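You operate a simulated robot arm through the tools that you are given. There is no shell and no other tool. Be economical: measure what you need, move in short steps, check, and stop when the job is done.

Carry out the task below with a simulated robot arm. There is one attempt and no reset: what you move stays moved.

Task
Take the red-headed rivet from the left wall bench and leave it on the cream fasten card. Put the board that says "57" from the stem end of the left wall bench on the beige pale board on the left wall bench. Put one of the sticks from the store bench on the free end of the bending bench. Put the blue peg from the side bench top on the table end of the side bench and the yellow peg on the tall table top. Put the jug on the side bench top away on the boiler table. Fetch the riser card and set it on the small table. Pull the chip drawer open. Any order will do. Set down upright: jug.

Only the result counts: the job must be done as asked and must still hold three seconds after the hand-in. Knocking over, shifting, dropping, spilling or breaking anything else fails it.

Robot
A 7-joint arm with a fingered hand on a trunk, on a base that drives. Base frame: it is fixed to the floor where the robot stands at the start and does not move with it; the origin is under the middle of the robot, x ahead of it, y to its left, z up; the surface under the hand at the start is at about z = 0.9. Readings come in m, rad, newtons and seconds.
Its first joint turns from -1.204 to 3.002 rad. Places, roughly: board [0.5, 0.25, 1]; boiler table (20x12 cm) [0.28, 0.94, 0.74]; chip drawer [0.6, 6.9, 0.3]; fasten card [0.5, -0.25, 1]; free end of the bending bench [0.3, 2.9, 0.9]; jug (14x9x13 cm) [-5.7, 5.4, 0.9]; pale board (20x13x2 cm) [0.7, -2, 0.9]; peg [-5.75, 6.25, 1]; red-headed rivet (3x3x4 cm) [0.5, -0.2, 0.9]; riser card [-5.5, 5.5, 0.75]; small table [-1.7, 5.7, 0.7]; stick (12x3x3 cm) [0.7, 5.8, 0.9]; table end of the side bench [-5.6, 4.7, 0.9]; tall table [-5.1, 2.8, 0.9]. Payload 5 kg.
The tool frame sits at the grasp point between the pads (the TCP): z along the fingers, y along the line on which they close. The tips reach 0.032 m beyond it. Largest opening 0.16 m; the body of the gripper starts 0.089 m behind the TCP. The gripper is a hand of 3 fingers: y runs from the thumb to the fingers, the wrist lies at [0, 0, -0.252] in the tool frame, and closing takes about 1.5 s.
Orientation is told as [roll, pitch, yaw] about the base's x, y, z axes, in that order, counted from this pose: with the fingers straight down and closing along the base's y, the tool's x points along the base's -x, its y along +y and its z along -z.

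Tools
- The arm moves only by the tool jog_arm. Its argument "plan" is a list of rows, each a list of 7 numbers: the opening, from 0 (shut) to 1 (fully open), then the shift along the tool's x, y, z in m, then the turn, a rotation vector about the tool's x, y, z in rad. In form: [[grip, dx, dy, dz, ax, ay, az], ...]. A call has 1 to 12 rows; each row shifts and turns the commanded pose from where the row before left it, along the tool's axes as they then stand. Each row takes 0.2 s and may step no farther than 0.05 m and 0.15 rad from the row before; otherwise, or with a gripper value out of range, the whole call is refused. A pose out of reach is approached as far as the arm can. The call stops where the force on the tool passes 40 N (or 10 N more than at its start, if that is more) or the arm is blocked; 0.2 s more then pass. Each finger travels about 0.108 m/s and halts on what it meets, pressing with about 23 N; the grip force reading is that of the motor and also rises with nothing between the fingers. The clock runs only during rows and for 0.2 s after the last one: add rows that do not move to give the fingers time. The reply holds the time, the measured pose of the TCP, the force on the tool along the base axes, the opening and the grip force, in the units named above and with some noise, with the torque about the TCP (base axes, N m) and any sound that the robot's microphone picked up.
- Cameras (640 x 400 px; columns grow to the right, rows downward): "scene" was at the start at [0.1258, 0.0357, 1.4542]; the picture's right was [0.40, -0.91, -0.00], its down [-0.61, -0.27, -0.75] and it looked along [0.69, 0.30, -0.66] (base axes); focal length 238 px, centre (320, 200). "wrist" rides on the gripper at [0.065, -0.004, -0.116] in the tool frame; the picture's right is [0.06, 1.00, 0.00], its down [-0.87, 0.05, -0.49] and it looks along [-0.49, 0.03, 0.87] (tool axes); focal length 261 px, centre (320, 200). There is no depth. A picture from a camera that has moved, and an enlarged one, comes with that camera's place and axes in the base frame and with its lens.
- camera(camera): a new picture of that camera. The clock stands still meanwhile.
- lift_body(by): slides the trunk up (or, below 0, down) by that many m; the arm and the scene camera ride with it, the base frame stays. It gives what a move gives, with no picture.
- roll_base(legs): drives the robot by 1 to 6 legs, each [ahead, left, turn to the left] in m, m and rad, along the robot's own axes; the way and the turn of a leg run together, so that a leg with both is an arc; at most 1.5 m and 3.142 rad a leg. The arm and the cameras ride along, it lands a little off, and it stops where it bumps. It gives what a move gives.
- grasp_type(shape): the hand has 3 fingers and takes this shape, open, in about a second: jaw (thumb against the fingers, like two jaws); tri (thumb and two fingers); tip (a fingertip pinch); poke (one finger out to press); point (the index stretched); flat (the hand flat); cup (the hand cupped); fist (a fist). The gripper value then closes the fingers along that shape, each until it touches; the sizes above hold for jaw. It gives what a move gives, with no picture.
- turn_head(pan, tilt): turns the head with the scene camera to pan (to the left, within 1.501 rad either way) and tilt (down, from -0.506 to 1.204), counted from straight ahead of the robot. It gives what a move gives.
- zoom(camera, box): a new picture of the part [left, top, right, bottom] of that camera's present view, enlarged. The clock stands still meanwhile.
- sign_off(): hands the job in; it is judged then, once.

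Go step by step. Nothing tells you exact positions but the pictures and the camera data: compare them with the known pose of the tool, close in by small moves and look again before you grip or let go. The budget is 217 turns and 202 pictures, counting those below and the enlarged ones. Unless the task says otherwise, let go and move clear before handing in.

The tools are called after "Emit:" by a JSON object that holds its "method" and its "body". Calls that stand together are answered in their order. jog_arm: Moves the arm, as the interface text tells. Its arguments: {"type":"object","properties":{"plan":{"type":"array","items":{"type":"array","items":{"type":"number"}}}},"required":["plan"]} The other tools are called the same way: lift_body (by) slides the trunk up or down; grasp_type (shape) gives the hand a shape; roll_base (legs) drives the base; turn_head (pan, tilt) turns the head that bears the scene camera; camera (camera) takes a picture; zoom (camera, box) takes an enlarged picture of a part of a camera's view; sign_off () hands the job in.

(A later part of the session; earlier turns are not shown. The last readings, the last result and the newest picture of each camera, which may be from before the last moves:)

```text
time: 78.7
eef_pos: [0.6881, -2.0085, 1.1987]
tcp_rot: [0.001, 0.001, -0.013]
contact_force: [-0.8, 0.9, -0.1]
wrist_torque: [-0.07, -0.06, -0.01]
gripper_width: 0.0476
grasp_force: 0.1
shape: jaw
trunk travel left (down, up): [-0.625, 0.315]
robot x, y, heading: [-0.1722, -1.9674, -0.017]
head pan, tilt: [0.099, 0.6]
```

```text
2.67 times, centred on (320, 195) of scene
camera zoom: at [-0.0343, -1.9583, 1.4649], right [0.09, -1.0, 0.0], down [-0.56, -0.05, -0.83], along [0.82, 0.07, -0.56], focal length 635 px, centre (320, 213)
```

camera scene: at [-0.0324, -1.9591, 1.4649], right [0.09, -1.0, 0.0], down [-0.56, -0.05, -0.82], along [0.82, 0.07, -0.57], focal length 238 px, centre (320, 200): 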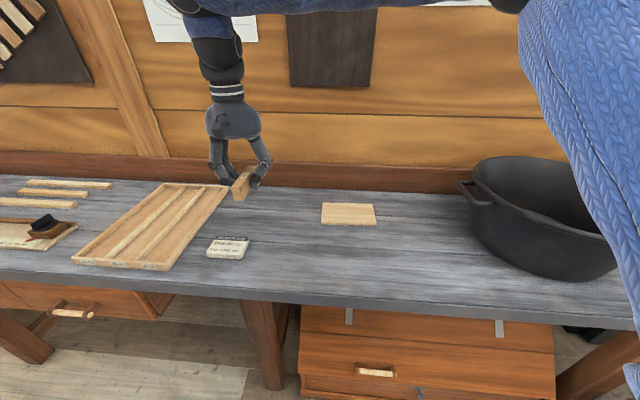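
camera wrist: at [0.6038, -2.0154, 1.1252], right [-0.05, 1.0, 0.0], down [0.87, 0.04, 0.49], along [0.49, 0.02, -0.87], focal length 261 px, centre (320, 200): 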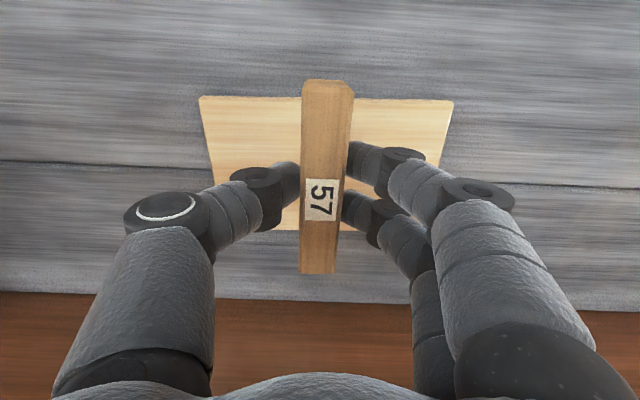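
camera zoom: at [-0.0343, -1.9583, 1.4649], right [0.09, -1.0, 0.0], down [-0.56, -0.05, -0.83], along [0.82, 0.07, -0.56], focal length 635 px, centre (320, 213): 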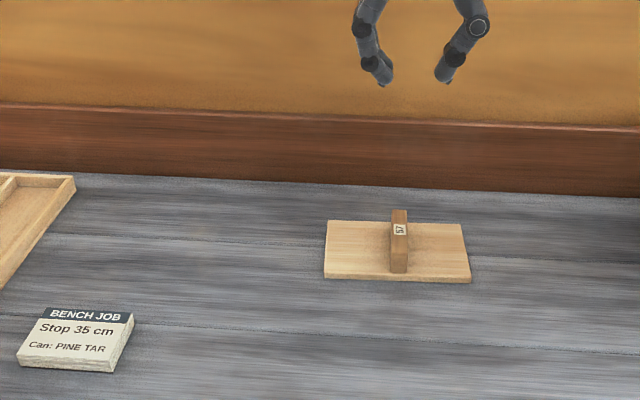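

The block rests on the pale board. I retract the arm and drive back left, then look at the way ahead.

Emit:
{"method": "jog_arm", "body": {"plan": [[0.3, 0.048, 0, 0, 0, 0, 0], [0.3, 0.048, 0, 0, 0, 0, 0], [0.3, 0.048, 0, 0, 0, 0, 0], [0.3, 0.048, 0, 0, 0, 0, 0], [0.3, 0.048, 0, 0, 0, 0, 0], [0.3, 0.048, 0, 0, 0, 0, 0]]}}

Emit:
{"method": "roll_base", "body": {"legs": [[-0.2, 1.2, 0.015], [0, 1.3, 0]]}}

Emit:
{"method": "turn_head", "body": {"pan": 1.45, "tilt": 0.3}}

Emit:
{"method": "camera", "body": {"camera": "scene"}}

```text
time: 80.1
eef_pos: [0.3984, -2.0081, 1.1964]
tcp_rot: [0.001, -0.001, -0.013]
contact_force: [0.7, 1.2, 0.7]
wrist_torque: [0.01, -0.04, 0.01]
gripper_width: 0.0477
grasp_force: 0.1
shape: jaw
trunk travel left (down, up): [-0.625, 0.315]
robot x, y, heading: [-0.169, -1.9686, -0.014]
head pan, tilt: [0.099, 0.6]
```

```text
time: 92.5
eef_pos: [0.1869, 0.5262, 1.1958]
tcp_rot: [0.0, 0.0, 0.005]
contact_force: [0.1, -0.2, -1.0]
wrist_torque: [0.0, -0.02, -0.03]
gripper_width: 0.0475
grasp_force: 0.1
shape: jaw
trunk travel left (down, up): [-0.625, 0.315]
robot x, y, heading: [-0.3824, 0.5536, 0.007]
head pan, tilt: [0.099, 0.6]
```

```text
time: 94.0
eef_pos: [0.1866, 0.5254, 1.1972]
tcp_rot: [0.001, 0.001, 0.004]
contact_force: [-0.2, 0.3, -0.2]
wrist_torque: [-0.01, 0.03, 0.01]
gripper_width: 0.0476
grasp_force: 0.0
shape: jaw
trunk travel left (down, up): [-0.625, 0.315]
robot x, y, heading: [-0.3834, 0.5567, 0.005]
head pan, tilt: [1.45, 0.3]
```

```text
133 pictures are left
camera scene: at [-0.323, 0.6496, 1.4924], right [0.99, -0.12, 0.0], down [-0.03, -0.29, -0.96], along [0.11, 0.95, -0.3], focal length 238 px, centre (320, 200)
```

scene: 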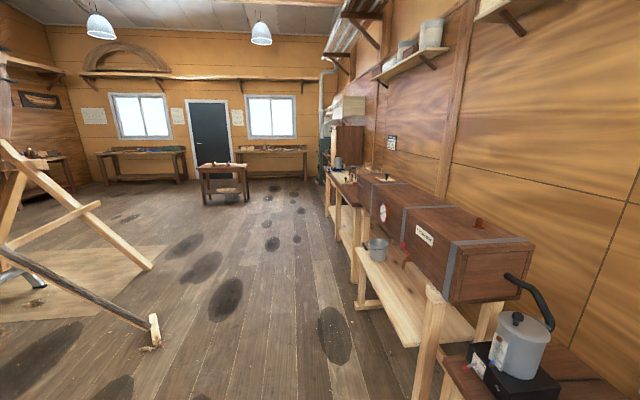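

The way ahead: boiler table, steam box, bending bench along the right wall, small table in the middle, store bench farther on. I drive along x≈-0.65.

Emit:
{"method": "roll_base", "body": {"legs": [[-0.27, 0.3, 0], [0, 1.5, 0], [0, 1.3, 0]]}}

Emit:
{"method": "turn_head", "body": {"pan": 0.9, "tilt": 0.35}}

Emit:
{"method": "camera", "body": {"camera": "scene"}}

Emit:
{"method": "turn_head", "body": {"pan": -0.6, "tilt": 0.45}}

Emit:
{"method": "camera", "body": {"camera": "scene"}}

```text
time: 109.6
eef_pos: [-0.1333, 3.6293, 1.196]
tcp_rot: [0.001, 0.0, 0.018]
contact_force: [-0.8, 0.0, 0.3]
wrist_torque: [0.01, -0.02, 0.02]
gripper_width: 0.0478
grasp_force: 0.1
shape: jaw
trunk travel left (down, up): [-0.625, 0.315]
robot x, y, heading: [-0.7022, 3.6567, 0.015]
head pan, tilt: [1.45, 0.3]
```

```text
time: 110.6
eef_pos: [-0.1325, 3.6294, 1.1958]
tcp_rot: [0.0, 0.001, 0.02]
contact_force: [0.1, 0.0, -0.3]
wrist_torque: [-0.01, 0.03, -0.02]
gripper_width: 0.0479
grasp_force: 0.0
shape: jaw
trunk travel left (down, up): [-0.625, 0.315]
robot x, y, heading: [-0.7019, 3.6519, 0.024]
head pan, tilt: [0.901, 0.351]
```

```text
132 pictures are left
camera scene: at [-0.5974, 3.7274, 1.4877], right [0.8, -0.61, 0.0], down [-0.21, -0.27, -0.94], along [0.57, 0.75, -0.34], focal length 238 px, centre (320, 200)
```

scene: 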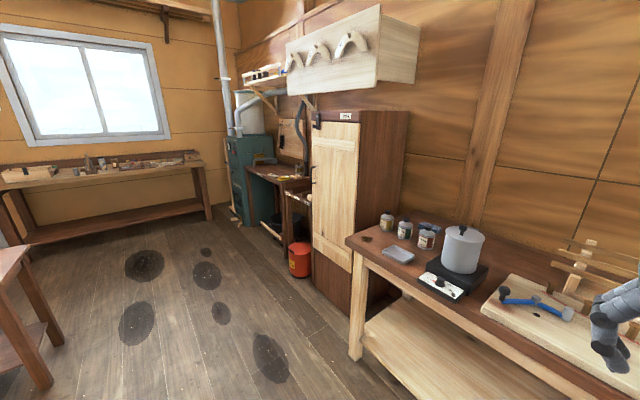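

```text
time: 112.2
eef_pos: [-0.1337, 3.6303, 1.1957]
tcp_rot: [0.001, 0.0, 0.018]
contact_force: [0.1, -0.7, 0.7]
wrist_torque: [0.01, 0.0, 0.07]
gripper_width: 0.0478
grasp_force: 0.2
shape: jaw
trunk travel left (down, up): [-0.625, 0.315]
robot x, y, heading: [-0.7031, 3.6511, 0.021]
head pan, tilt: [-0.6, 0.45]
```

```text
131 pictures are left
camera scene: at [-0.5769, 3.6028, 1.4784], right [-0.55, -0.84, 0.0], down [-0.36, 0.24, -0.9], along [0.75, -0.49, -0.44], focal length 238 px, centre (320, 200)
```

scene: 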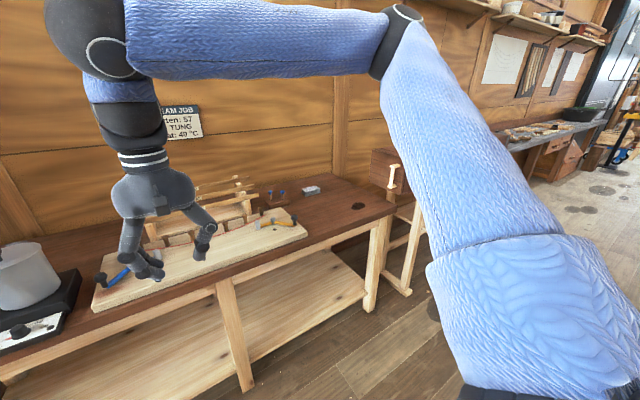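

Emit:
{"method": "roll_base", "body": {"legs": [[0, 1.1, -0.02], [0, 1.05, 0]]}}

Emit:
{"method": "turn_head", "body": {"pan": 0.15, "tilt": 0.45}}

Emit:
{"method": "camera", "body": {"camera": "scene"}}

```text
time: 122.7
eef_pos: [-0.1521, 5.7414, 1.1969]
tcp_rot: [0.0, -0.002, 0.008]
contact_force: [0.1, -0.8, -0.1]
wrist_torque: [-0.01, -0.01, 0.0]
gripper_width: 0.0478
grasp_force: 0.0
shape: jaw
trunk travel left (down, up): [-0.625, 0.315]
robot x, y, heading: [-0.7218, 5.7658, 0.007]
head pan, tilt: [-0.6, 0.45]
```

```text
time: 123.8
eef_pos: [-0.1523, 5.7421, 1.1965]
tcp_rot: [-0.001, -0.001, 0.009]
contact_force: [-0.1, 0.3, 0.5]
wrist_torque: [0.01, -0.01, 0.01]
gripper_width: 0.0475
grasp_force: 0.0
shape: jaw
trunk travel left (down, up): [-0.625, 0.315]
robot x, y, heading: [-0.7191, 5.768, 0.006]
head pan, tilt: [0.15, 0.45]
```

```text
130 pictures are left
camera scene: at [-0.5818, 5.7844, 1.4784], right [0.16, -0.99, 0.0], down [-0.43, -0.07, -0.9], along [0.89, 0.14, -0.44], focal length 238 px, centre (320, 200)
```

scene: 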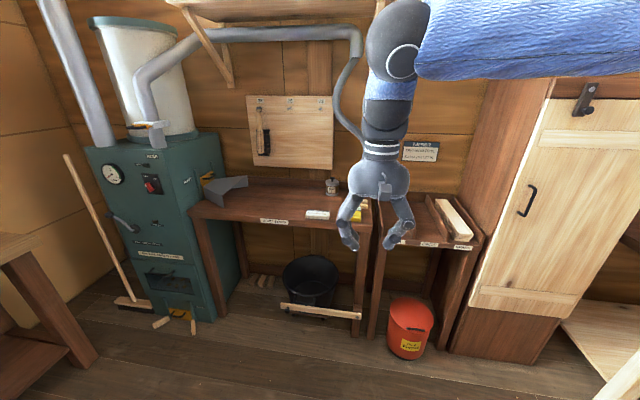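

Emit:
{"method": "zoom", "body": {"camera": "scene", "box": [190, 150, 490, 350]}}

Emit:
{"method": "zoom", "body": {"camera": "scene", "box": [80, 130, 250, 340]}}

```text
2.00 times, centred on (340, 250) of scene
camera zoom: at [-0.5818, 5.7844, 1.4784], right [0.16, -0.99, 0.0], down [-0.43, -0.07, -0.9], along [0.89, 0.14, -0.44], focal length 476 px, centre (280, 100)
```

zoom: 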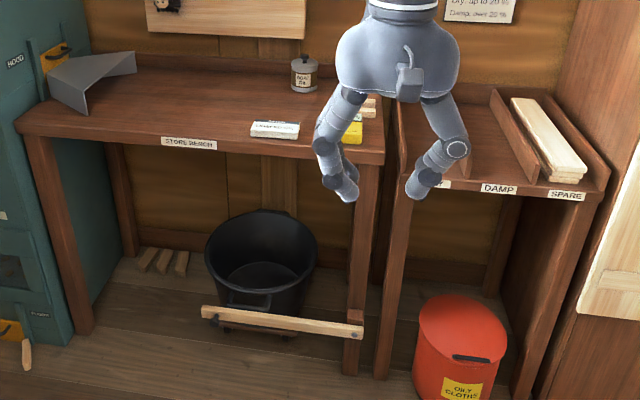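

```text
1.90 times, centred on (165, 235) of scene
camera zoom: at [-0.5818, 5.7844, 1.4784], right [0.16, -0.99, 0.0], down [-0.43, -0.07, -0.9], along [0.89, 0.14, -0.44], focal length 454 px, centre (615, 133)
```

zoom: 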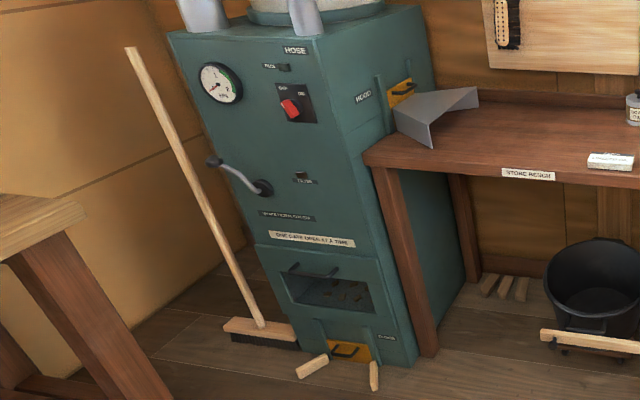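

Emit:
{"method": "roll_base", "body": {"legs": [[0.45, 0.1, 0]]}}

Emit:
{"method": "turn_head", "body": {"pan": 0.0, "tilt": 0.6}}

Emit:
{"method": "camera", "body": {"camera": "scene"}}

Emit:
{"method": "camera", "body": {"camera": "wrist"}}

```text
time: 126.5
eef_pos: [0.2946, 5.842, 1.1961]
tcp_rot: [0.0, 0.002, 0.006]
contact_force: [0.0, -0.3, -0.1]
wrist_torque: [-0.02, 0.04, -0.02]
gripper_width: 0.0476
grasp_force: 0.1
shape: jaw
trunk travel left (down, up): [-0.625, 0.315]
robot x, y, heading: [-0.2716, 5.8706, 0.004]
head pan, tilt: [0.15, 0.45]
```

```text
time: 127.2
eef_pos: [0.2941, 5.8417, 1.1951]
tcp_rot: [-0.001, -0.001, 0.006]
contact_force: [-0.2, 0.2, -0.4]
wrist_torque: [-0.01, -0.03, 0.01]
gripper_width: 0.0477
grasp_force: 0.2
shape: jaw
trunk travel left (down, up): [-0.625, 0.315]
robot x, y, heading: [-0.2744, 5.87, 0.003]
head pan, tilt: [0.0, 0.6]
```

```text
127 pictures are left
camera scene: at [-0.1377, 5.8738, 1.4649], right [0.01, -1.0, 0.0], down [-0.56, 0.0, -0.83], along [0.83, 0.01, -0.56], focal length 238 px, centre (320, 200)
```

scene: 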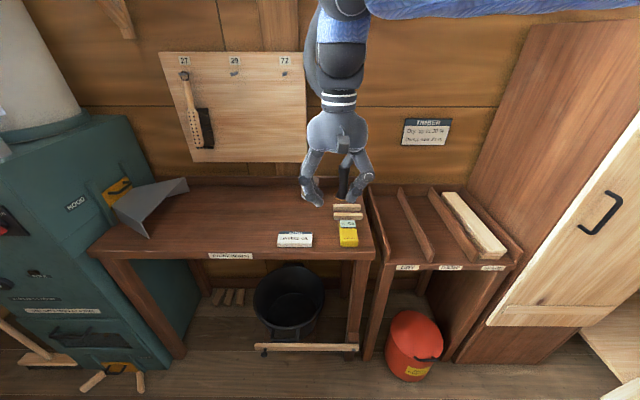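

```text
126 pictures are left
camera wrist: at [0.2291, 5.8378, 1.3109], right [-0.07, 1.0, 0.0], down [0.87, 0.06, 0.49], along [0.49, 0.03, -0.87], focal length 261 px, centre (320, 200)
```

wrist: 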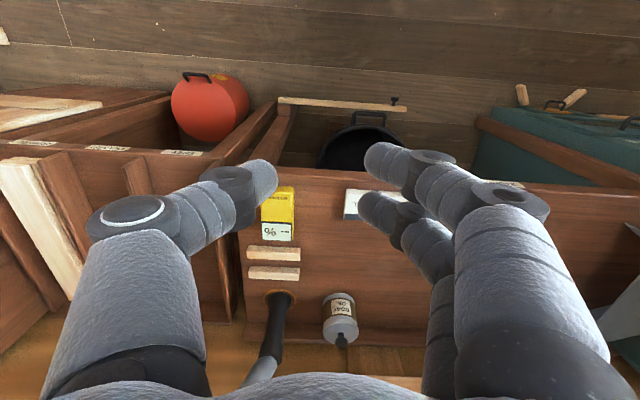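

Two sticks lie along y at about x 0.565 and 0.61, y 5.775. I move the hand over them, then turn it 90° so it closes along x.

Emit:
{"method": "jog_arm", "body": {"plan": [[0.3, -0.046, -0.0117, 0, 0, 0, 0], [0.3, -0.046, -0.0117, 0, 0, 0, 0], [0.3, -0.046, -0.0117, 0, 0, 0, 0], [0.3, -0.046, -0.0117, 0, 0, 0, 0], [0.3, -0.046, -0.0117, 0, 0, 0, 0], [0.3, -0.046, -0.0117, 0, 0, 0, 0], [0.3, 0, 0, 0, 0, 0, 0]]}}

Emit:
{"method": "jog_arm", "body": {"plan": [[0.3, 0, 0, 0, 0, 0, 0.143], [0.3, 0, 0, 0, 0, 0, 0.143], [0.3, 0, 0, 0, 0, 0, 0.143], [0.3, 0, 0, 0, 0, 0, 0.143], [0.3, 0, 0, 0, 0, 0, 0.143], [0.3, 0, 0, 0, 0, 0, 0.143], [0.3, 0, 0, 0, 0, 0, 0.143], [0.3, 0, 0, 0, 0, 0, 0.143], [0.3, 0, 0, 0, 0, 0, 0.143], [0.3, 0, 0, 0, 0, 0, 0.143], [0.3, 0, 0, 0, 0, 0, 0.14], [0.3, 0, 0, 0, 0, 0, 0]]}}

Emit:
{"method": "camera", "body": {"camera": "wrist"}}

Emit:
{"method": "camera", "body": {"camera": "scene"}}

```text
time: 128.8
eef_pos: [0.5701, 5.7738, 1.1972]
tcp_rot: [0.001, -0.001, 0.006]
contact_force: [-0.5, -0.4, -0.3]
wrist_torque: [0.03, -0.01, 0.01]
gripper_width: 0.0477
grasp_force: 0.1
shape: jaw
trunk travel left (down, up): [-0.625, 0.315]
robot x, y, heading: [-0.2759, 5.8688, 0.007]
head pan, tilt: [0.0, 0.6]
```

```text
time: 131.4
eef_pos: [0.5711, 5.7733, 1.1949]
tcp_rot: [0.0, 0.001, -1.566]
contact_force: [0.1, -0.4, 1.3]
wrist_torque: [0.01, -0.01, 0.07]
gripper_width: 0.0475
grasp_force: 0.0
shape: jaw
trunk travel left (down, up): [-0.625, 0.315]
robot x, y, heading: [-0.2754, 5.8704, 0.004]
head pan, tilt: [0.0, 0.6]
```

```text
125 pictures are left
camera wrist: at [0.5663, 5.8386, 1.3103], right [1.0, 0.07, 0.0], down [0.06, -0.87, 0.49], along [0.03, -0.49, -0.87], focal length 261 px, centre (320, 200)
```

wrist: 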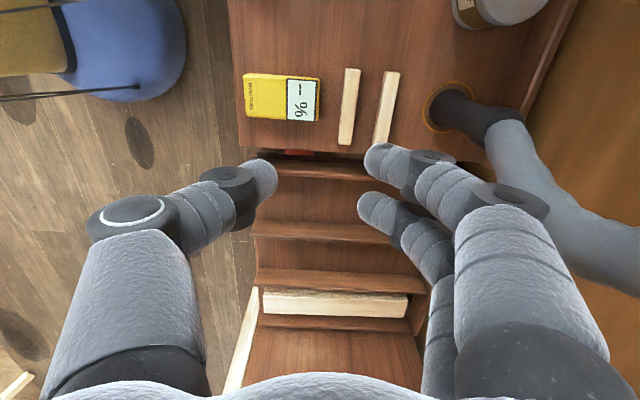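

```text
124 pictures are left
camera scene: at [-0.1374, 5.8737, 1.4649], right [0.01, -1.0, 0.0], down [-0.57, 0.0, -0.82], along [0.82, 0.01, -0.57], focal length 238 px, centre (320, 200)
```

scene: 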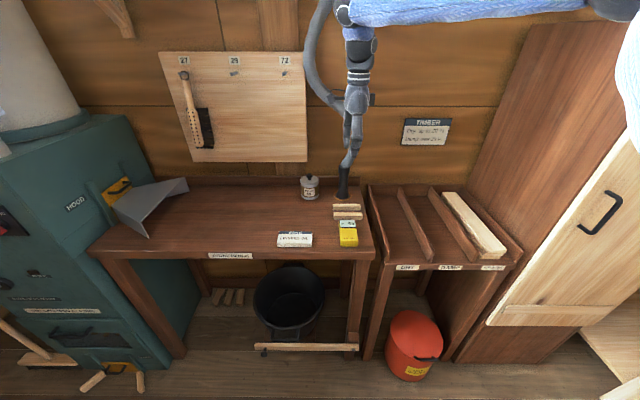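

The stick tops sit lower than assumed (z≈0.87), at x≈0.618 and 0.677. I take the rear one; first the base goes 0.1 m ahead, then the hand above it.

Emit:
{"method": "roll_base", "body": {"legs": [[0.1, 0, 0]]}}

Emit:
{"method": "jog_arm", "body": {"plan": [[0.3, 0, 0, 0.04, 0, 0, 0], [0.3, 0, 0, 0.04, 0, 0, 0], [0.3, 0, 0, 0, 0, 0, 0]]}}

Emit:
{"method": "camera", "body": {"camera": "wrist"}}

```text
time: 132.6
eef_pos: [0.6721, 5.7743, 1.1945]
tcp_rot: [-0.002, 0.0, -1.564]
contact_force: [1.2, -0.7, -0.2]
wrist_torque: [0.01, 0.03, 0.03]
gripper_width: 0.0477
grasp_force: 0.1
shape: jaw
trunk travel left (down, up): [-0.625, 0.315]
robot x, y, heading: [-0.1727, 5.8727, 0.006]
head pan, tilt: [0.0, 0.6]
```

```text
time: 133.3
eef_pos: [0.6695, 5.7753, 1.1167]
tcp_rot: [0.0, 0.0, -1.564]
contact_force: [-0.6, 0.4, -0.7]
wrist_torque: [0.0, -0.04, 0.01]
gripper_width: 0.0478
grasp_force: 0.0
shape: jaw
trunk travel left (down, up): [-0.625, 0.315]
robot x, y, heading: [-0.1738, 5.8744, 0.006]
head pan, tilt: [0.0, 0.6]
```

```text
123 pictures are left
camera wrist: at [0.6658, 5.8396, 1.2311], right [1.0, 0.07, 0.0], down [0.06, -0.87, 0.49], along [0.04, -0.49, -0.87], focal length 261 px, centre (320, 200)
```

wrist: 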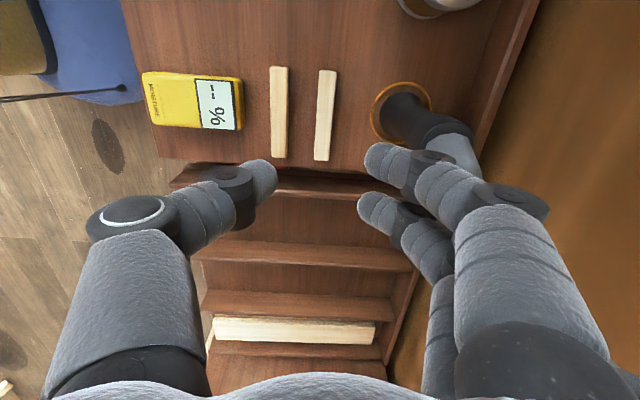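

Emit:
{"method": "jog_arm", "body": {"plan": [[0.28, -0.0126, 0.0092, 0.04, 0, 0, 0], [0.26, 0, 0, 0.05, 0, 0, 0], [0.26, 0, 0, 0.05, 0, 0, 0], [0.26, 0, 0, 0.05, 0, 0, 0], [0.26, 0, 0, 0.02, 0, 0, 0], [0.26, 0, 0, 0, 0, 0, 0]]}}

Emit:
{"method": "camera", "body": {"camera": "wrist"}}

Emit:
{"method": "zoom", "body": {"camera": "scene", "box": [280, 120, 440, 260]}}

```text
time: 134.8
eef_pos: [0.6784, 5.7634, 0.9046]
tcp_rot: [0.0, 0.0, -1.565]
contact_force: [-0.4, -0.4, 0.2]
wrist_torque: [-0.01, 0.01, 0.02]
gripper_width: 0.0419
grasp_force: 0.1
shape: jaw
trunk travel left (down, up): [-0.625, 0.315]
robot x, y, heading: [-0.177, 5.8741, 0.006]
head pan, tilt: [0.0, 0.6]
```

```text
122 pictures are left
camera wrist: at [0.6751, 5.8267, 1.02], right [1.0, 0.07, 0.0], down [0.06, -0.87, 0.49], along [0.03, -0.49, -0.87], focal length 261 px, centre (320, 200)
```

wrist: 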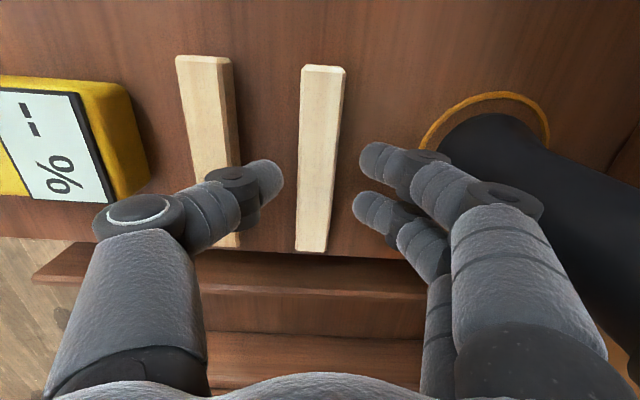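

```text
2.86 times, centred on (360, 190) of scene
camera zoom: at [-0.038, 5.8744, 1.4649], right [0.01, -1.0, 0.0], down [-0.57, 0.0, -0.82], along [0.82, 0.01, -0.57], focal length 681 px, centre (206, 229)
```

zoom: 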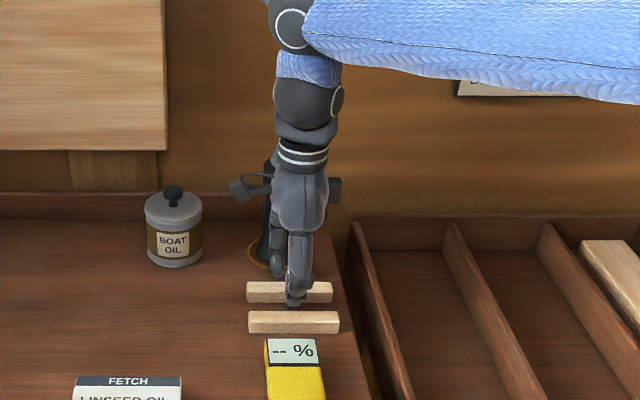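

Emit:
{"method": "jog_arm", "body": {"plan": [[0.26, 0, -0.001, 0.006, 0, 0, 0], [0.26, 0, 0, 0.006, 0, 0, 0], [0.26, 0, 0, 0, 0, 0, 0]]}}

Emit:
{"method": "camera", "body": {"camera": "wrist"}}

Emit:
{"method": "zoom", "body": {"camera": "scene", "box": [320, 170, 400, 230]}}

```text
time: 135.6
eef_pos: [0.6782, 5.763, 0.8937]
tcp_rot: [-0.001, 0.0, -1.564]
contact_force: [0.8, -0.5, 7.8]
wrist_torque: [-0.02, -0.11, 0.01]
gripper_width: 0.0421
grasp_force: 0.0
shape: jaw
trunk travel left (down, up): [-0.625, 0.315]
robot x, y, heading: [-0.1775, 5.8722, 0.004]
head pan, tilt: [0.0, 0.6]
```

```text
120 pictures are left
camera wrist: at [0.6738, 5.8276, 1.0087], right [1.0, 0.07, 0.0], down [0.06, -0.87, 0.49], along [0.03, -0.49, -0.87], focal length 261 px, centre (320, 200)
```

wrist: 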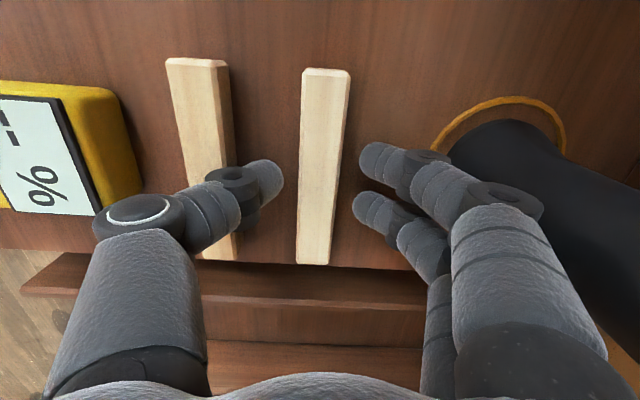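

```text
6.67 times, centred on (360, 200) of scene
camera zoom: at [-0.0384, 5.8744, 1.465], right [0.01, -1.0, 0.0], down [-0.56, 0.0, -0.83], along [0.83, 0.01, -0.56], focal length 1588 px, centre (53, 200)
```

zoom: 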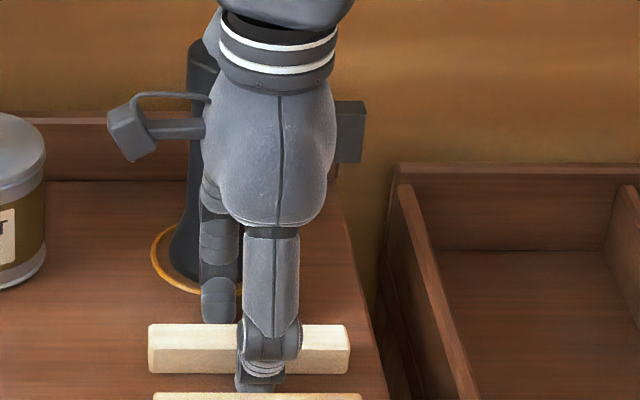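

Tips touch the bench; I raise 3 mm, close, and lift.

Emit:
{"method": "jog_arm", "body": {"plan": [[0.26, 0, 0, -0.003, 0, 0, 0], [0.2, 0, 0, 0, 0, 0, 0], [0.12, 0, 0, 0, 0, 0, 0], [0.0, 0, 0, 0, 0, 0, 0], [0.0, 0, 0, 0, 0, 0, 0], [0.0, 0, 0, 0, 0, 0, 0], [0.0, 0, 0, -0.02, 0, 0, 0], [0, 0, 0, -0.03, 0, 0, 0], [0, 0, 0, -0.03, 0, 0, 0], [0, 0, 0, 0, 0, 0, 0]]}}

Emit:
{"method": "camera", "body": {"camera": "wrist"}}

```text
time: 137.8
eef_pos: [0.6785, 5.7611, 0.9748]
tcp_rot: [-0.003, 0.001, -1.565]
contact_force: [-0.5, 0.2, -0.5]
wrist_torque: [0.0, 0.01, 0.0]
gripper_width: 0.0169
grasp_force: 22.9
shape: jaw
trunk travel left (down, up): [-0.625, 0.315]
robot x, y, heading: [-0.1727, 5.871, 0.004]
head pan, tilt: [0.0, 0.6]
```

```text
118 pictures are left
camera wrist: at [0.674, 5.826, 1.09], right [1.0, 0.07, 0.0], down [0.06, -0.87, 0.49], along [0.03, -0.49, -0.87], focal length 261 px, centre (320, 200)
```

wrist: 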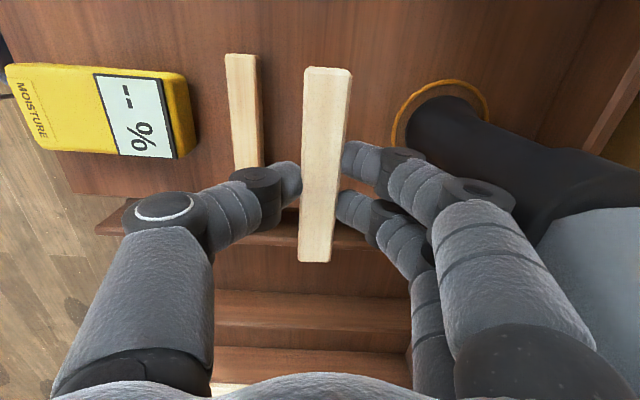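

The stick is held. I lift, back out, and drive to the bending bench.

Emit:
{"method": "jog_arm", "body": {"plan": [[0, 0, 0, -0.05, 0, 0, 0], [0, 0, 0, -0.05, 0, 0, 0], [0, 0, 0, -0.05, 0, 0, 0], [0, 0, 0, -0.05, 0, 0, 0], [0, 0, -0.045, 0, 0, 0, 0], [0, 0, -0.045, 0, 0, 0, 0], [0, 0, -0.045, 0, 0, 0, 0], [0, 0, -0.045, 0, 0, 0, 0], [0, 0, -0.045, 0, 0, 0, 0], [0, 0, -0.045, 0, 0, 0, 0]]}}

Emit:
{"method": "roll_base", "body": {"legs": [[-0.5, 0, 0], [0, -1.4, 0], [0, -1.4, 0]]}}

Emit:
{"method": "turn_head", "body": {"pan": 0.1, "tilt": 0.6}}

Emit:
{"method": "camera", "body": {"camera": "scene"}}

```text
time: 139.9
eef_pos: [0.4421, 5.7594, 1.1754]
tcp_rot: [-0.001, 0.0, -1.564]
contact_force: [-0.7, 0.4, -0.6]
wrist_torque: [-0.03, 0.04, 0.03]
gripper_width: 0.0169
grasp_force: 23.0
shape: jaw
out of reach, approached as far as the arm can: row 10
trunk travel left (down, up): [-0.625, 0.315]
robot x, y, heading: [-0.1782, 5.8766, 0.009]
head pan, tilt: [0.0, 0.6]
```

```text
time: 156.1
eef_pos: [-0.0086, 2.9594, 1.1767]
tcp_rot: [0.001, -0.001, -1.562]
contact_force: [0.4, -0.8, 0.1]
wrist_torque: [0.0, 0.0, -0.01]
gripper_width: 0.0168
grasp_force: 22.9
shape: jaw
trunk travel left (down, up): [-0.625, 0.315]
robot x, y, heading: [-0.6278, 3.0704, 0.004]
head pan, tilt: [0.0, 0.6]
```

```text
time: 156.7
eef_pos: [-0.0081, 2.9595, 1.1757]
tcp_rot: [0.001, 0.0, -1.564]
contact_force: [0.2, -0.3, -1.2]
wrist_torque: [-0.05, 0.01, -0.01]
gripper_width: 0.0169
grasp_force: 23.5
shape: jaw
trunk travel left (down, up): [-0.625, 0.315]
robot x, y, heading: [-0.6231, 3.0721, 0.004]
head pan, tilt: [0.099, 0.6]
```

```text
117 pictures are left
camera scene: at [-0.4888, 3.0832, 1.4649], right [0.11, -0.99, 0.0], down [-0.56, -0.06, -0.82], along [0.82, 0.09, -0.57], focal length 238 px, centre (320, 200)
```

scene: 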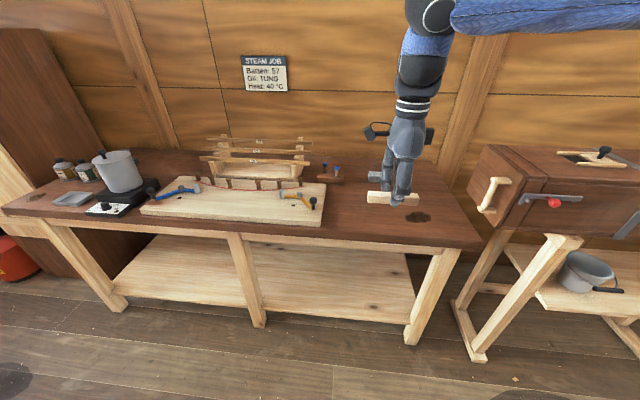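

Emit:
{"method": "roll_base", "body": {"legs": [[0.12, 0, 0]]}}

Emit:
{"method": "jog_arm", "body": {"plan": [[0, -0.012, 0.0375, 0.005, 0, 0, 0], [0, -0.012, 0.0375, 0.005, 0, 0, 0], [0, -0.012, 0.0375, 0.01, 0, 0, 0], [0, -0.012, 0.0375, 0.02, 0, 0, 0], [0, -0.012, 0.0375, 0.02, 0, 0, 0], [0, 0, 0, 0.02, 0, 0, 0], [0, 0, 0, 0, 0, 0, 0]]}}

Emit:
{"method": "camera", "body": {"camera": "wrist"}}

Emit:
{"method": "camera", "body": {"camera": "scene"}}

```text
time: 158.0
eef_pos: [0.1128, 2.9612, 1.1757]
tcp_rot: [0.0, 0.001, -1.56]
contact_force: [0.5, -0.5, -1.1]
wrist_torque: [-0.01, 0.07, 0.01]
gripper_width: 0.017
grasp_force: 23.0
shape: jaw
trunk travel left (down, up): [-0.625, 0.315]
robot x, y, heading: [-0.5067, 3.0734, 0.011]
head pan, tilt: [0.099, 0.6]
```

```text
time: 159.6
eef_pos: [0.2981, 2.9028, 1.0976]
tcp_rot: [0.001, -0.002, -1.559]
contact_force: [-0.5, 0.6, 0.0]
wrist_torque: [-0.01, -0.05, -0.02]
gripper_width: 0.0168
grasp_force: 23.4
shape: jaw
trunk travel left (down, up): [-0.625, 0.315]
robot x, y, heading: [-0.5091, 3.0723, 0.01]
head pan, tilt: [0.099, 0.6]
```

```text
116 pictures are left
camera wrist: at [0.2934, 2.9676, 1.2127], right [1.0, 0.07, 0.0], down [0.06, -0.87, 0.49], along [0.04, -0.49, -0.87], focal length 261 px, centre (320, 200)
```

wrist: 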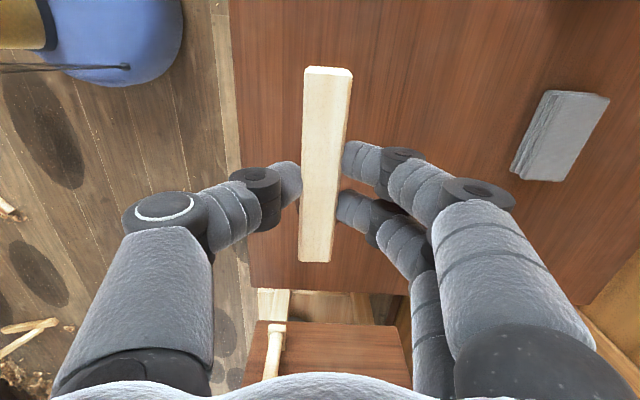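

```text
115 pictures are left
camera scene: at [-0.3687, 3.0847, 1.4649], right [0.11, -0.99, 0.0], down [-0.56, -0.06, -0.82], along [0.82, 0.09, -0.57], focal length 238 px, centre (320, 200)
```

scene: 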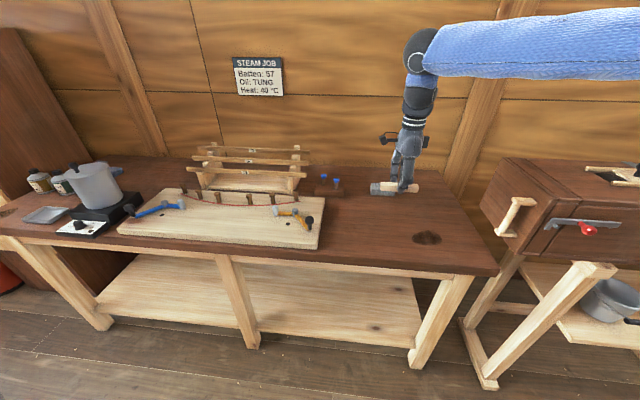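

Emit:
{"method": "jog_arm", "body": {"plan": [[0, 0, 0, 0.05, 0, 0, 0], [0, 0, 0, 0.05, 0, 0, 0], [0, 0, 0, 0.05, 0, 0, 0], [0, 0, 0, 0.02, 0, 0, 0], [0, 0, 0, 0, 0, 0, 0]]}}

Emit:
{"method": "zoom", "body": {"camera": "scene", "box": [340, 150, 460, 250]}}

```text
time: 160.8
eef_pos: [0.2991, 2.9044, 0.9252]
tcp_rot: [-0.002, 0.0, -1.561]
contact_force: [0.2, -0.4, -0.3]
wrist_torque: [0.02, -0.02, 0.01]
gripper_width: 0.0169
grasp_force: 22.8
shape: jaw
trunk travel left (down, up): [-0.625, 0.315]
robot x, y, heading: [-0.5071, 3.0729, 0.008]
head pan, tilt: [0.099, 0.6]
```

```text
4.00 times, centred on (400, 200) of scene
camera zoom: at [-0.3683, 3.0841, 1.4648], right [0.11, -0.99, 0.0], down [-0.56, -0.06, -0.82], along [0.82, 0.09, -0.57], focal length 953 px, centre (0, 200)
```

zoom: 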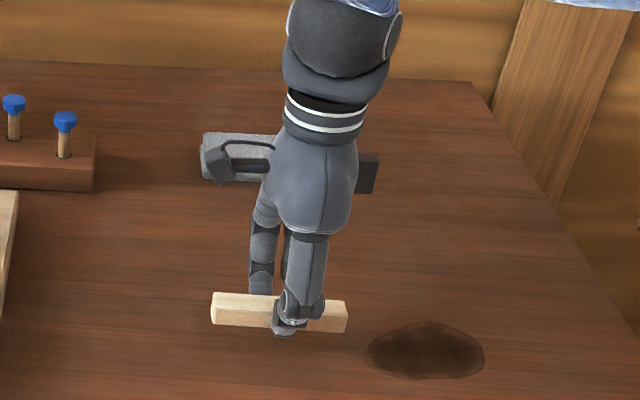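

Emit:
{"method": "jog_arm", "body": {"plan": [[0, 0, 0, 0.005, 0, 0, 0], [0, 0, 0, 0.005, 0, 0, 0], [0, 0, 0, 0.005, 0, 0, 0], [0, 0, 0, 0, 0, 0, 0]]}}

Emit:
{"method": "jog_arm", "body": {"plan": [[0, 0, 0, 0.005, 0, 0, 0], [0, 0, 0, 0.005, 0, 0, 0], [0, 0, 0, 0, 0, 0, 0]]}}

Emit:
{"method": "jog_arm", "body": {"plan": [[0, 0, 0, 0.004, 0, 0, 0], [0, 0, 0, 0, 0, 0, 0]]}}

Emit:
{"method": "jog_arm", "body": {"plan": [[0, 0, 0, 0.004, 0, 0, 0], [0, 0, 0, 0, 0, 0, 0]]}}

Emit:
{"method": "zoom", "body": {"camera": "scene", "box": [340, 150, 460, 250]}}

```text
time: 161.8
eef_pos: [0.2985, 2.9036, 0.9115]
tcp_rot: [-0.002, 0.002, -1.56]
contact_force: [0.1, 0.2, -0.5]
wrist_torque: [-0.03, -0.01, 0.0]
gripper_width: 0.0166
grasp_force: 23.0
shape: jaw
trunk travel left (down, up): [-0.625, 0.315]
robot x, y, heading: [-0.5055, 3.071, 0.009]
head pan, tilt: [0.099, 0.6]
```

```text
time: 162.6
eef_pos: [0.3004, 2.9036, 0.9008]
tcp_rot: [0.0, -0.001, -1.561]
contact_force: [0.4, 0.1, 0.7]
wrist_torque: [0.02, 0.02, 0.06]
gripper_width: 0.0166
grasp_force: 23.4
shape: jaw
trunk travel left (down, up): [-0.625, 0.315]
robot x, y, heading: [-0.5062, 3.071, 0.006]
head pan, tilt: [0.099, 0.6]
```

```text
time: 163.2
eef_pos: [0.2994, 2.9034, 0.8975]
tcp_rot: [0.0, -0.001, -1.559]
contact_force: [0.3, 0.2, -0.8]
wrist_torque: [-0.01, 0.01, -0.01]
gripper_width: 0.0169
grasp_force: 23.1
shape: jaw
trunk travel left (down, up): [-0.625, 0.315]
robot x, y, heading: [-0.5057, 3.0725, 0.011]
head pan, tilt: [0.099, 0.6]
```

```text
time: 163.8
eef_pos: [0.2998, 2.904, 0.8946]
tcp_rot: [0.001, -0.001, -1.561]
contact_force: [-1.4, -2.2, 12.8]
wrist_torque: [-0.02, -0.07, 0.0]
gripper_width: 0.0171
grasp_force: 23.2
shape: jaw
trunk travel left (down, up): [-0.625, 0.315]
robot x, y, heading: [-0.5039, 3.0716, 0.008]
head pan, tilt: [0.099, 0.6]
```

```text
4.00 times, centred on (400, 200) of scene
camera zoom: at [-0.3698, 3.0843, 1.4652], right [0.11, -0.99, 0.0], down [-0.56, -0.06, -0.83], along [0.82, 0.09, -0.56], focal length 953 px, centre (0, 200)
```

zoom: 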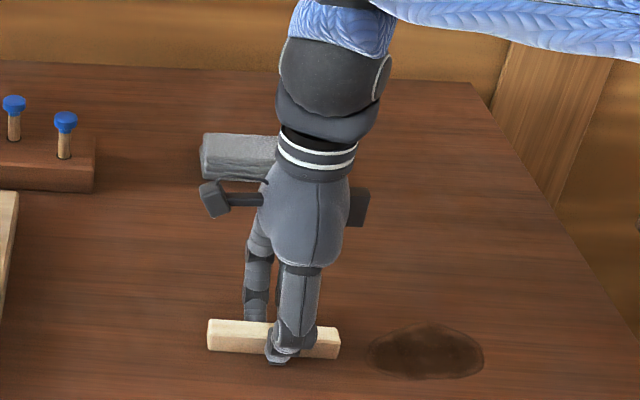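

Contact at the bench. I ease up 1 mm, open slowly and rise.

Emit:
{"method": "jog_arm", "body": {"plan": [[0, 0, 0, -0.001, 0, 0, 0], [0.12, 0, 0, 0, 0, 0, 0], [0.16, 0, 0, 0, 0, 0, 0], [0.2, 0, 0, 0, 0, 0, 0], [0.25, 0, 0, -0.005, 0, 0, 0], [0.3, 0, 0, -0.03, 0, 0, 0], [0.3, 0, 0, -0.05, 0, 0, 0], [0.3, 0, 0, -0.05, 0, 0, 0], [0.3, 0, 0, -0.05, 0, 0, 0], [0.3, 0, 0, -0.05, 0, 0, 0], [0.3, 0, 0, -0.05, 0, 0, 0]]}}

Emit:
{"method": "zoom", "body": {"camera": "scene", "box": [320, 130, 480, 260]}}

```text
time: 166.2
eef_pos: [0.2981, 2.9048, 1.1792]
tcp_rot: [0.0, 0.0, -1.561]
contact_force: [-0.5, 0.5, 0.9]
wrist_torque: [-0.02, 0.0, 0.02]
gripper_width: 0.0474
grasp_force: 0.0
shape: jaw
trunk travel left (down, up): [-0.625, 0.315]
robot x, y, heading: [-0.5057, 3.0729, 0.006]
head pan, tilt: [0.099, 0.6]
```

```text
3.08 times, centred on (400, 195) of scene
camera zoom: at [-0.3702, 3.0856, 1.4649], right [0.11, -0.99, 0.0], down [-0.56, -0.06, -0.83], along [0.82, 0.09, -0.56], focal length 733 px, centre (74, 215)
```

zoom: 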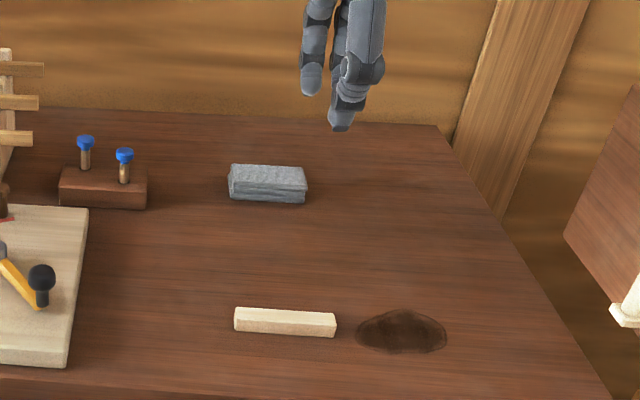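

Stick done. Next the chip drawer: I retract the arm and drive to y≈6.4.

Emit:
{"method": "jog_arm", "body": {"plan": [[0.3, 0, -0.045, 0, 0, 0, 0], [0.3, 0, -0.045, 0, 0, 0, 0], [0.3, 0, -0.045, 0, 0, 0, 0], [0.3, 0.01, -0.04, 0, 0, 0, 0]]}}

Emit:
{"method": "roll_base", "body": {"legs": [[-0.2, 0.3, 0], [0, 1.5, 0], [0, 1.5, 0]]}}

Emit:
{"method": "turn_head", "body": {"pan": 0.4, "tilt": 0.6}}

Emit:
{"method": "camera", "body": {"camera": "scene"}}

```text
time: 167.2
eef_pos: [0.1226, 2.9124, 1.1787]
tcp_rot: [0.0, -0.001, -1.56]
contact_force: [-0.3, 0.2, -0.1]
wrist_torque: [-0.04, -0.01, -0.01]
gripper_width: 0.0478
grasp_force: 0.1
shape: jaw
trunk travel left (down, up): [-0.625, 0.315]
robot x, y, heading: [-0.5021, 3.0733, 0.012]
head pan, tilt: [0.099, 0.6]
```

```text
time: 183.5
eef_pos: [-0.1425, 6.2276, 1.1782]
tcp_rot: [0.001, 0.001, -1.529]
contact_force: [0.0, 0.4, -0.1]
wrist_torque: [0.02, 0.03, -0.01]
gripper_width: 0.0478
grasp_force: 0.1
shape: jaw
trunk travel left (down, up): [-0.625, 0.315]
robot x, y, heading: [-0.7715, 6.3666, 0.036]
head pan, tilt: [0.099, 0.6]
```

```text
time: 184.3
eef_pos: [-0.1425, 6.2288, 1.1787]
tcp_rot: [0.0, 0.001, -1.53]
contact_force: [0.4, 0.3, 0.0]
wrist_torque: [-0.01, 0.0, -0.01]
gripper_width: 0.0478
grasp_force: 0.1
shape: jaw
trunk travel left (down, up): [-0.625, 0.315]
robot x, y, heading: [-0.7776, 6.3696, 0.044]
head pan, tilt: [0.4, 0.6]
```

```text
111 pictures are left
camera scene: at [-0.6471, 6.4096, 1.4649], right [0.42, -0.91, 0.0], down [-0.51, -0.24, -0.82], along [0.75, 0.35, -0.57], focal length 238 px, centre (320, 200)
```

scene: 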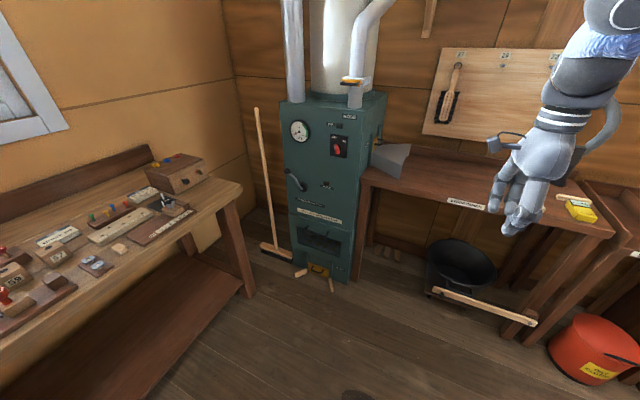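

Emit:
{"method": "zoom", "body": {"camera": "scene", "box": [260, 90, 400, 300]}}

Emit:
{"method": "zoom", "body": {"camera": "scene", "box": [285, 200, 365, 300]}}

```text
1.90 times, centred on (330, 195) of scene
camera zoom: at [-0.6471, 6.4096, 1.4649], right [0.42, -0.91, 0.0], down [-0.51, -0.24, -0.82], along [0.75, 0.35, -0.57], focal length 454 px, centre (301, 210)
```

zoom: 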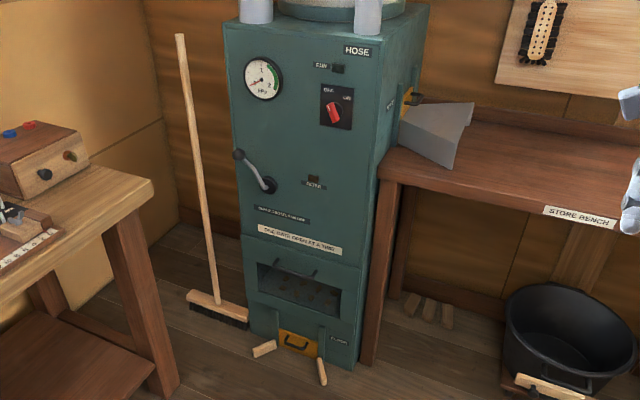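

```text
4.00 times, centred on (325, 250) of scene
camera zoom: at [-0.6471, 6.4096, 1.4649], right [0.42, -0.91, 0.0], down [-0.51, -0.24, -0.82], along [0.75, 0.35, -0.57], focal length 953 px, centre (300, 0)
```

zoom: 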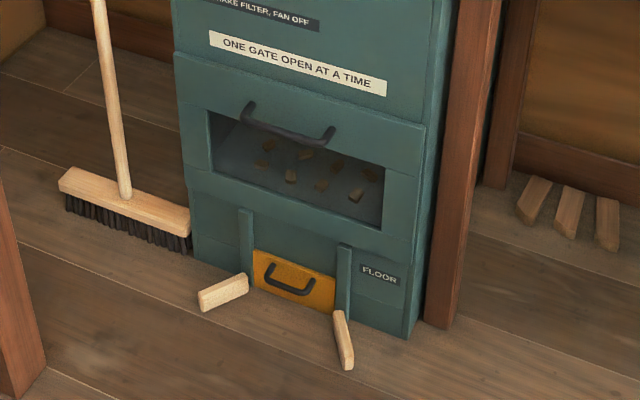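

The drawer is the windowed front with a dark bar handle, about (0.37, 6.90, 0.45), on a front face at x≈0.40. I position the base, lower the trunk and then aim the hand horizontally.

Emit:
{"method": "roll_base", "body": {"legs": [[0.24, 0.22, -0.044]]}}

Emit:
{"method": "jog_arm", "body": {"plan": [[0.5, 0.045, 0.01, 0, 0, 0, 0], [0.5, 0.045, 0.01, 0, 0, 0, 0], [0.5, 0.045, 0.01, 0, 0, 0, 0], [0.5, 0.045, 0.01, 0, 0, 0, 0], [0.5, 0.045, 0.01, 0, 0, 0, 0], [0.5, 0.045, 0.01, 0, 0, 0, 0], [0.5, 0.045, 0.01, 0, 0, 0, 0], [0.5, 0.045, 0.01, 0, 0, 0, 0], [0.5, 0.03, 0.0, 0, 0, 0, 0]]}}

Emit:
{"method": "lift_body", "body": {"by": -0.6}}

Emit:
{"method": "camera", "body": {"camera": "scene"}}

```text
time: 186.5
eef_pos: [0.0893, 6.422, 1.1778]
tcp_rot: [-0.002, 0.0, -1.584]
contact_force: [-0.7, 0.6, -0.9]
wrist_torque: [-0.01, 0.02, -0.02]
gripper_width: 0.0479
grasp_force: 0.0
shape: jaw
trunk travel left (down, up): [-0.625, 0.315]
robot x, y, heading: [-0.5336, 6.5947, -0.018]
head pan, tilt: [0.4, 0.6]
```

```text
time: 188.5
eef_pos: [0.1826, 6.8042, 1.1873]
tcp_rot: [-0.001, 0.0, -1.582]
contact_force: [-0.4, 0.0, -0.5]
wrist_torque: [-0.01, 0.02, 0.01]
gripper_width: 0.0795
grasp_force: 0.1
shape: jaw
out of reach, approached as far as the arm can: row 3, 4, 5
trunk travel left (down, up): [-0.625, 0.315]
robot x, y, heading: [-0.5359, 6.5981, -0.014]
head pan, tilt: [0.4, 0.6]
```

```text
refused: -0.6 is not a number from -0.4 to 0.4
```

```text
108 pictures are left
camera scene: at [-0.4054, 6.6305, 1.4649], right [0.38, -0.93, 0.0], down [-0.52, -0.21, -0.82], along [0.76, 0.31, -0.57], focal length 238 px, centre (320, 200)
```

scene: 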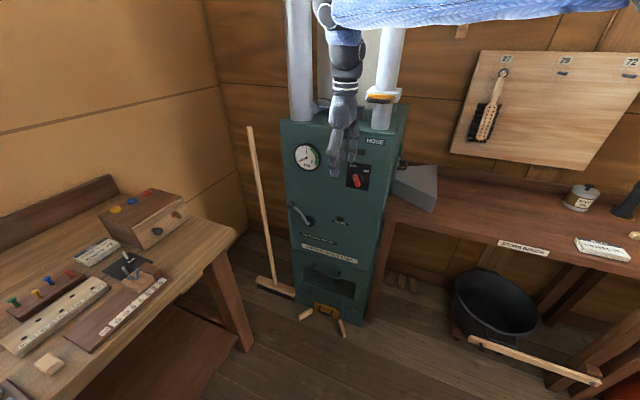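

Emit:
{"method": "lift_body", "body": {"by": -0.4}}

Emit:
{"method": "lift_body", "body": {"by": -0.2}}

Emit:
{"method": "jog_arm", "body": {"plan": [[0.5, 0, 0, 0, -0.143, 0, 0], [0.5, 0, 0, 0, -0.143, 0, 0], [0.5, 0, 0, 0, -0.143, 0, 0], [0.5, 0, 0, 0, -0.143, 0, 0], [0.5, 0, 0, 0, -0.143, 0, 0], [0.5, 0, 0, 0, -0.143, 0, 0], [0.5, 0, 0, 0, -0.143, 0, 0], [0.5, 0, 0, 0, -0.143, 0, 0], [0.5, 0, 0, 0, -0.143, 0, 0], [0.5, 0, 0, 0, -0.143, 0, 0], [0.5, 0, 0, 0, -0.14, 0, 0], [0.5, 0, 0, 0, 0, 0, 0]]}}

Emit:
{"method": "camera", "body": {"camera": "scene"}}

Emit:
{"method": "camera", "body": {"camera": "wrist"}}

```text
time: 192.3
eef_pos: [0.1809, 6.8025, 0.788]
tcp_rot: [-0.001, -0.001, -1.583]
contact_force: [0.2, 0.1, -0.5]
wrist_torque: [-0.01, 0.03, 0.01]
gripper_width: 0.0792
grasp_force: 0.1
shape: jaw
trunk travel left (down, up): [-0.225, 0.715]
robot x, y, heading: [-0.5387, 6.5968, -0.015]
head pan, tilt: [0.4, 0.6]
```

```text
time: 194.5
eef_pos: [0.1814, 6.8022, 0.5877]
tcp_rot: [0.001, -0.001, -1.582]
contact_force: [0.3, 0.7, 0.2]
wrist_torque: [-0.03, -0.03, 0.01]
gripper_width: 0.0793
grasp_force: 0.0
shape: jaw
trunk travel left (down, up): [-0.025, 0.915]
robot x, y, heading: [-0.5375, 6.5937, -0.012]
head pan, tilt: [0.4, 0.6]
```

```text
time: 196.1
eef_pos: [0.351, 6.7134, 0.697]
tcp_rot: [0.926, -0.004, -1.566]
contact_force: [-33.0, -6.1, -0.4]
wrist_torque: [0.1, -0.52, -0.3]
gripper_width: 0.0669
grasp_force: 0.1
shape: jaw
out of reach, approached as far as the arm can: row 1, 2, 3, 4, 5, 6, 7
trunk travel left (down, up): [-0.025, 0.915]
robot x, y, heading: [-0.5359, 6.5948, -0.011]
head pan, tilt: [0.4, 0.6]
stopped in row 7: the force on the tool passed its limit at 50 N (the readings are from after the stop); the commanded pose is now the measured one
```

```text
107 pictures are left
camera scene: at [-0.4073, 6.6295, 0.8651], right [0.38, -0.93, 0.0], down [-0.52, -0.21, -0.83], along [0.76, 0.31, -0.56], focal length 238 px, centre (320, 200)
```

scene: 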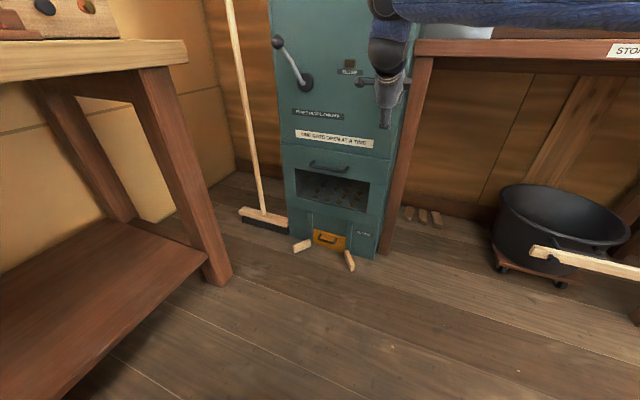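

```text
106 pictures are left
camera wrist: at [0.2558, 6.7772, 0.7625], right [0.6, 0.07, 0.8], down [-0.36, -0.87, 0.34], along [0.72, -0.49, -0.5], focal length 261 px, centre (320, 200)
```

wrist: 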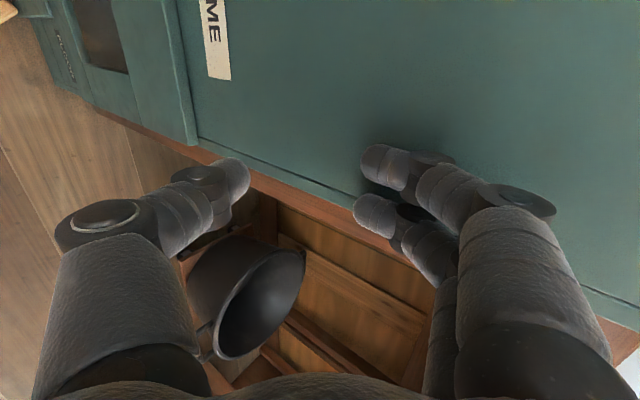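

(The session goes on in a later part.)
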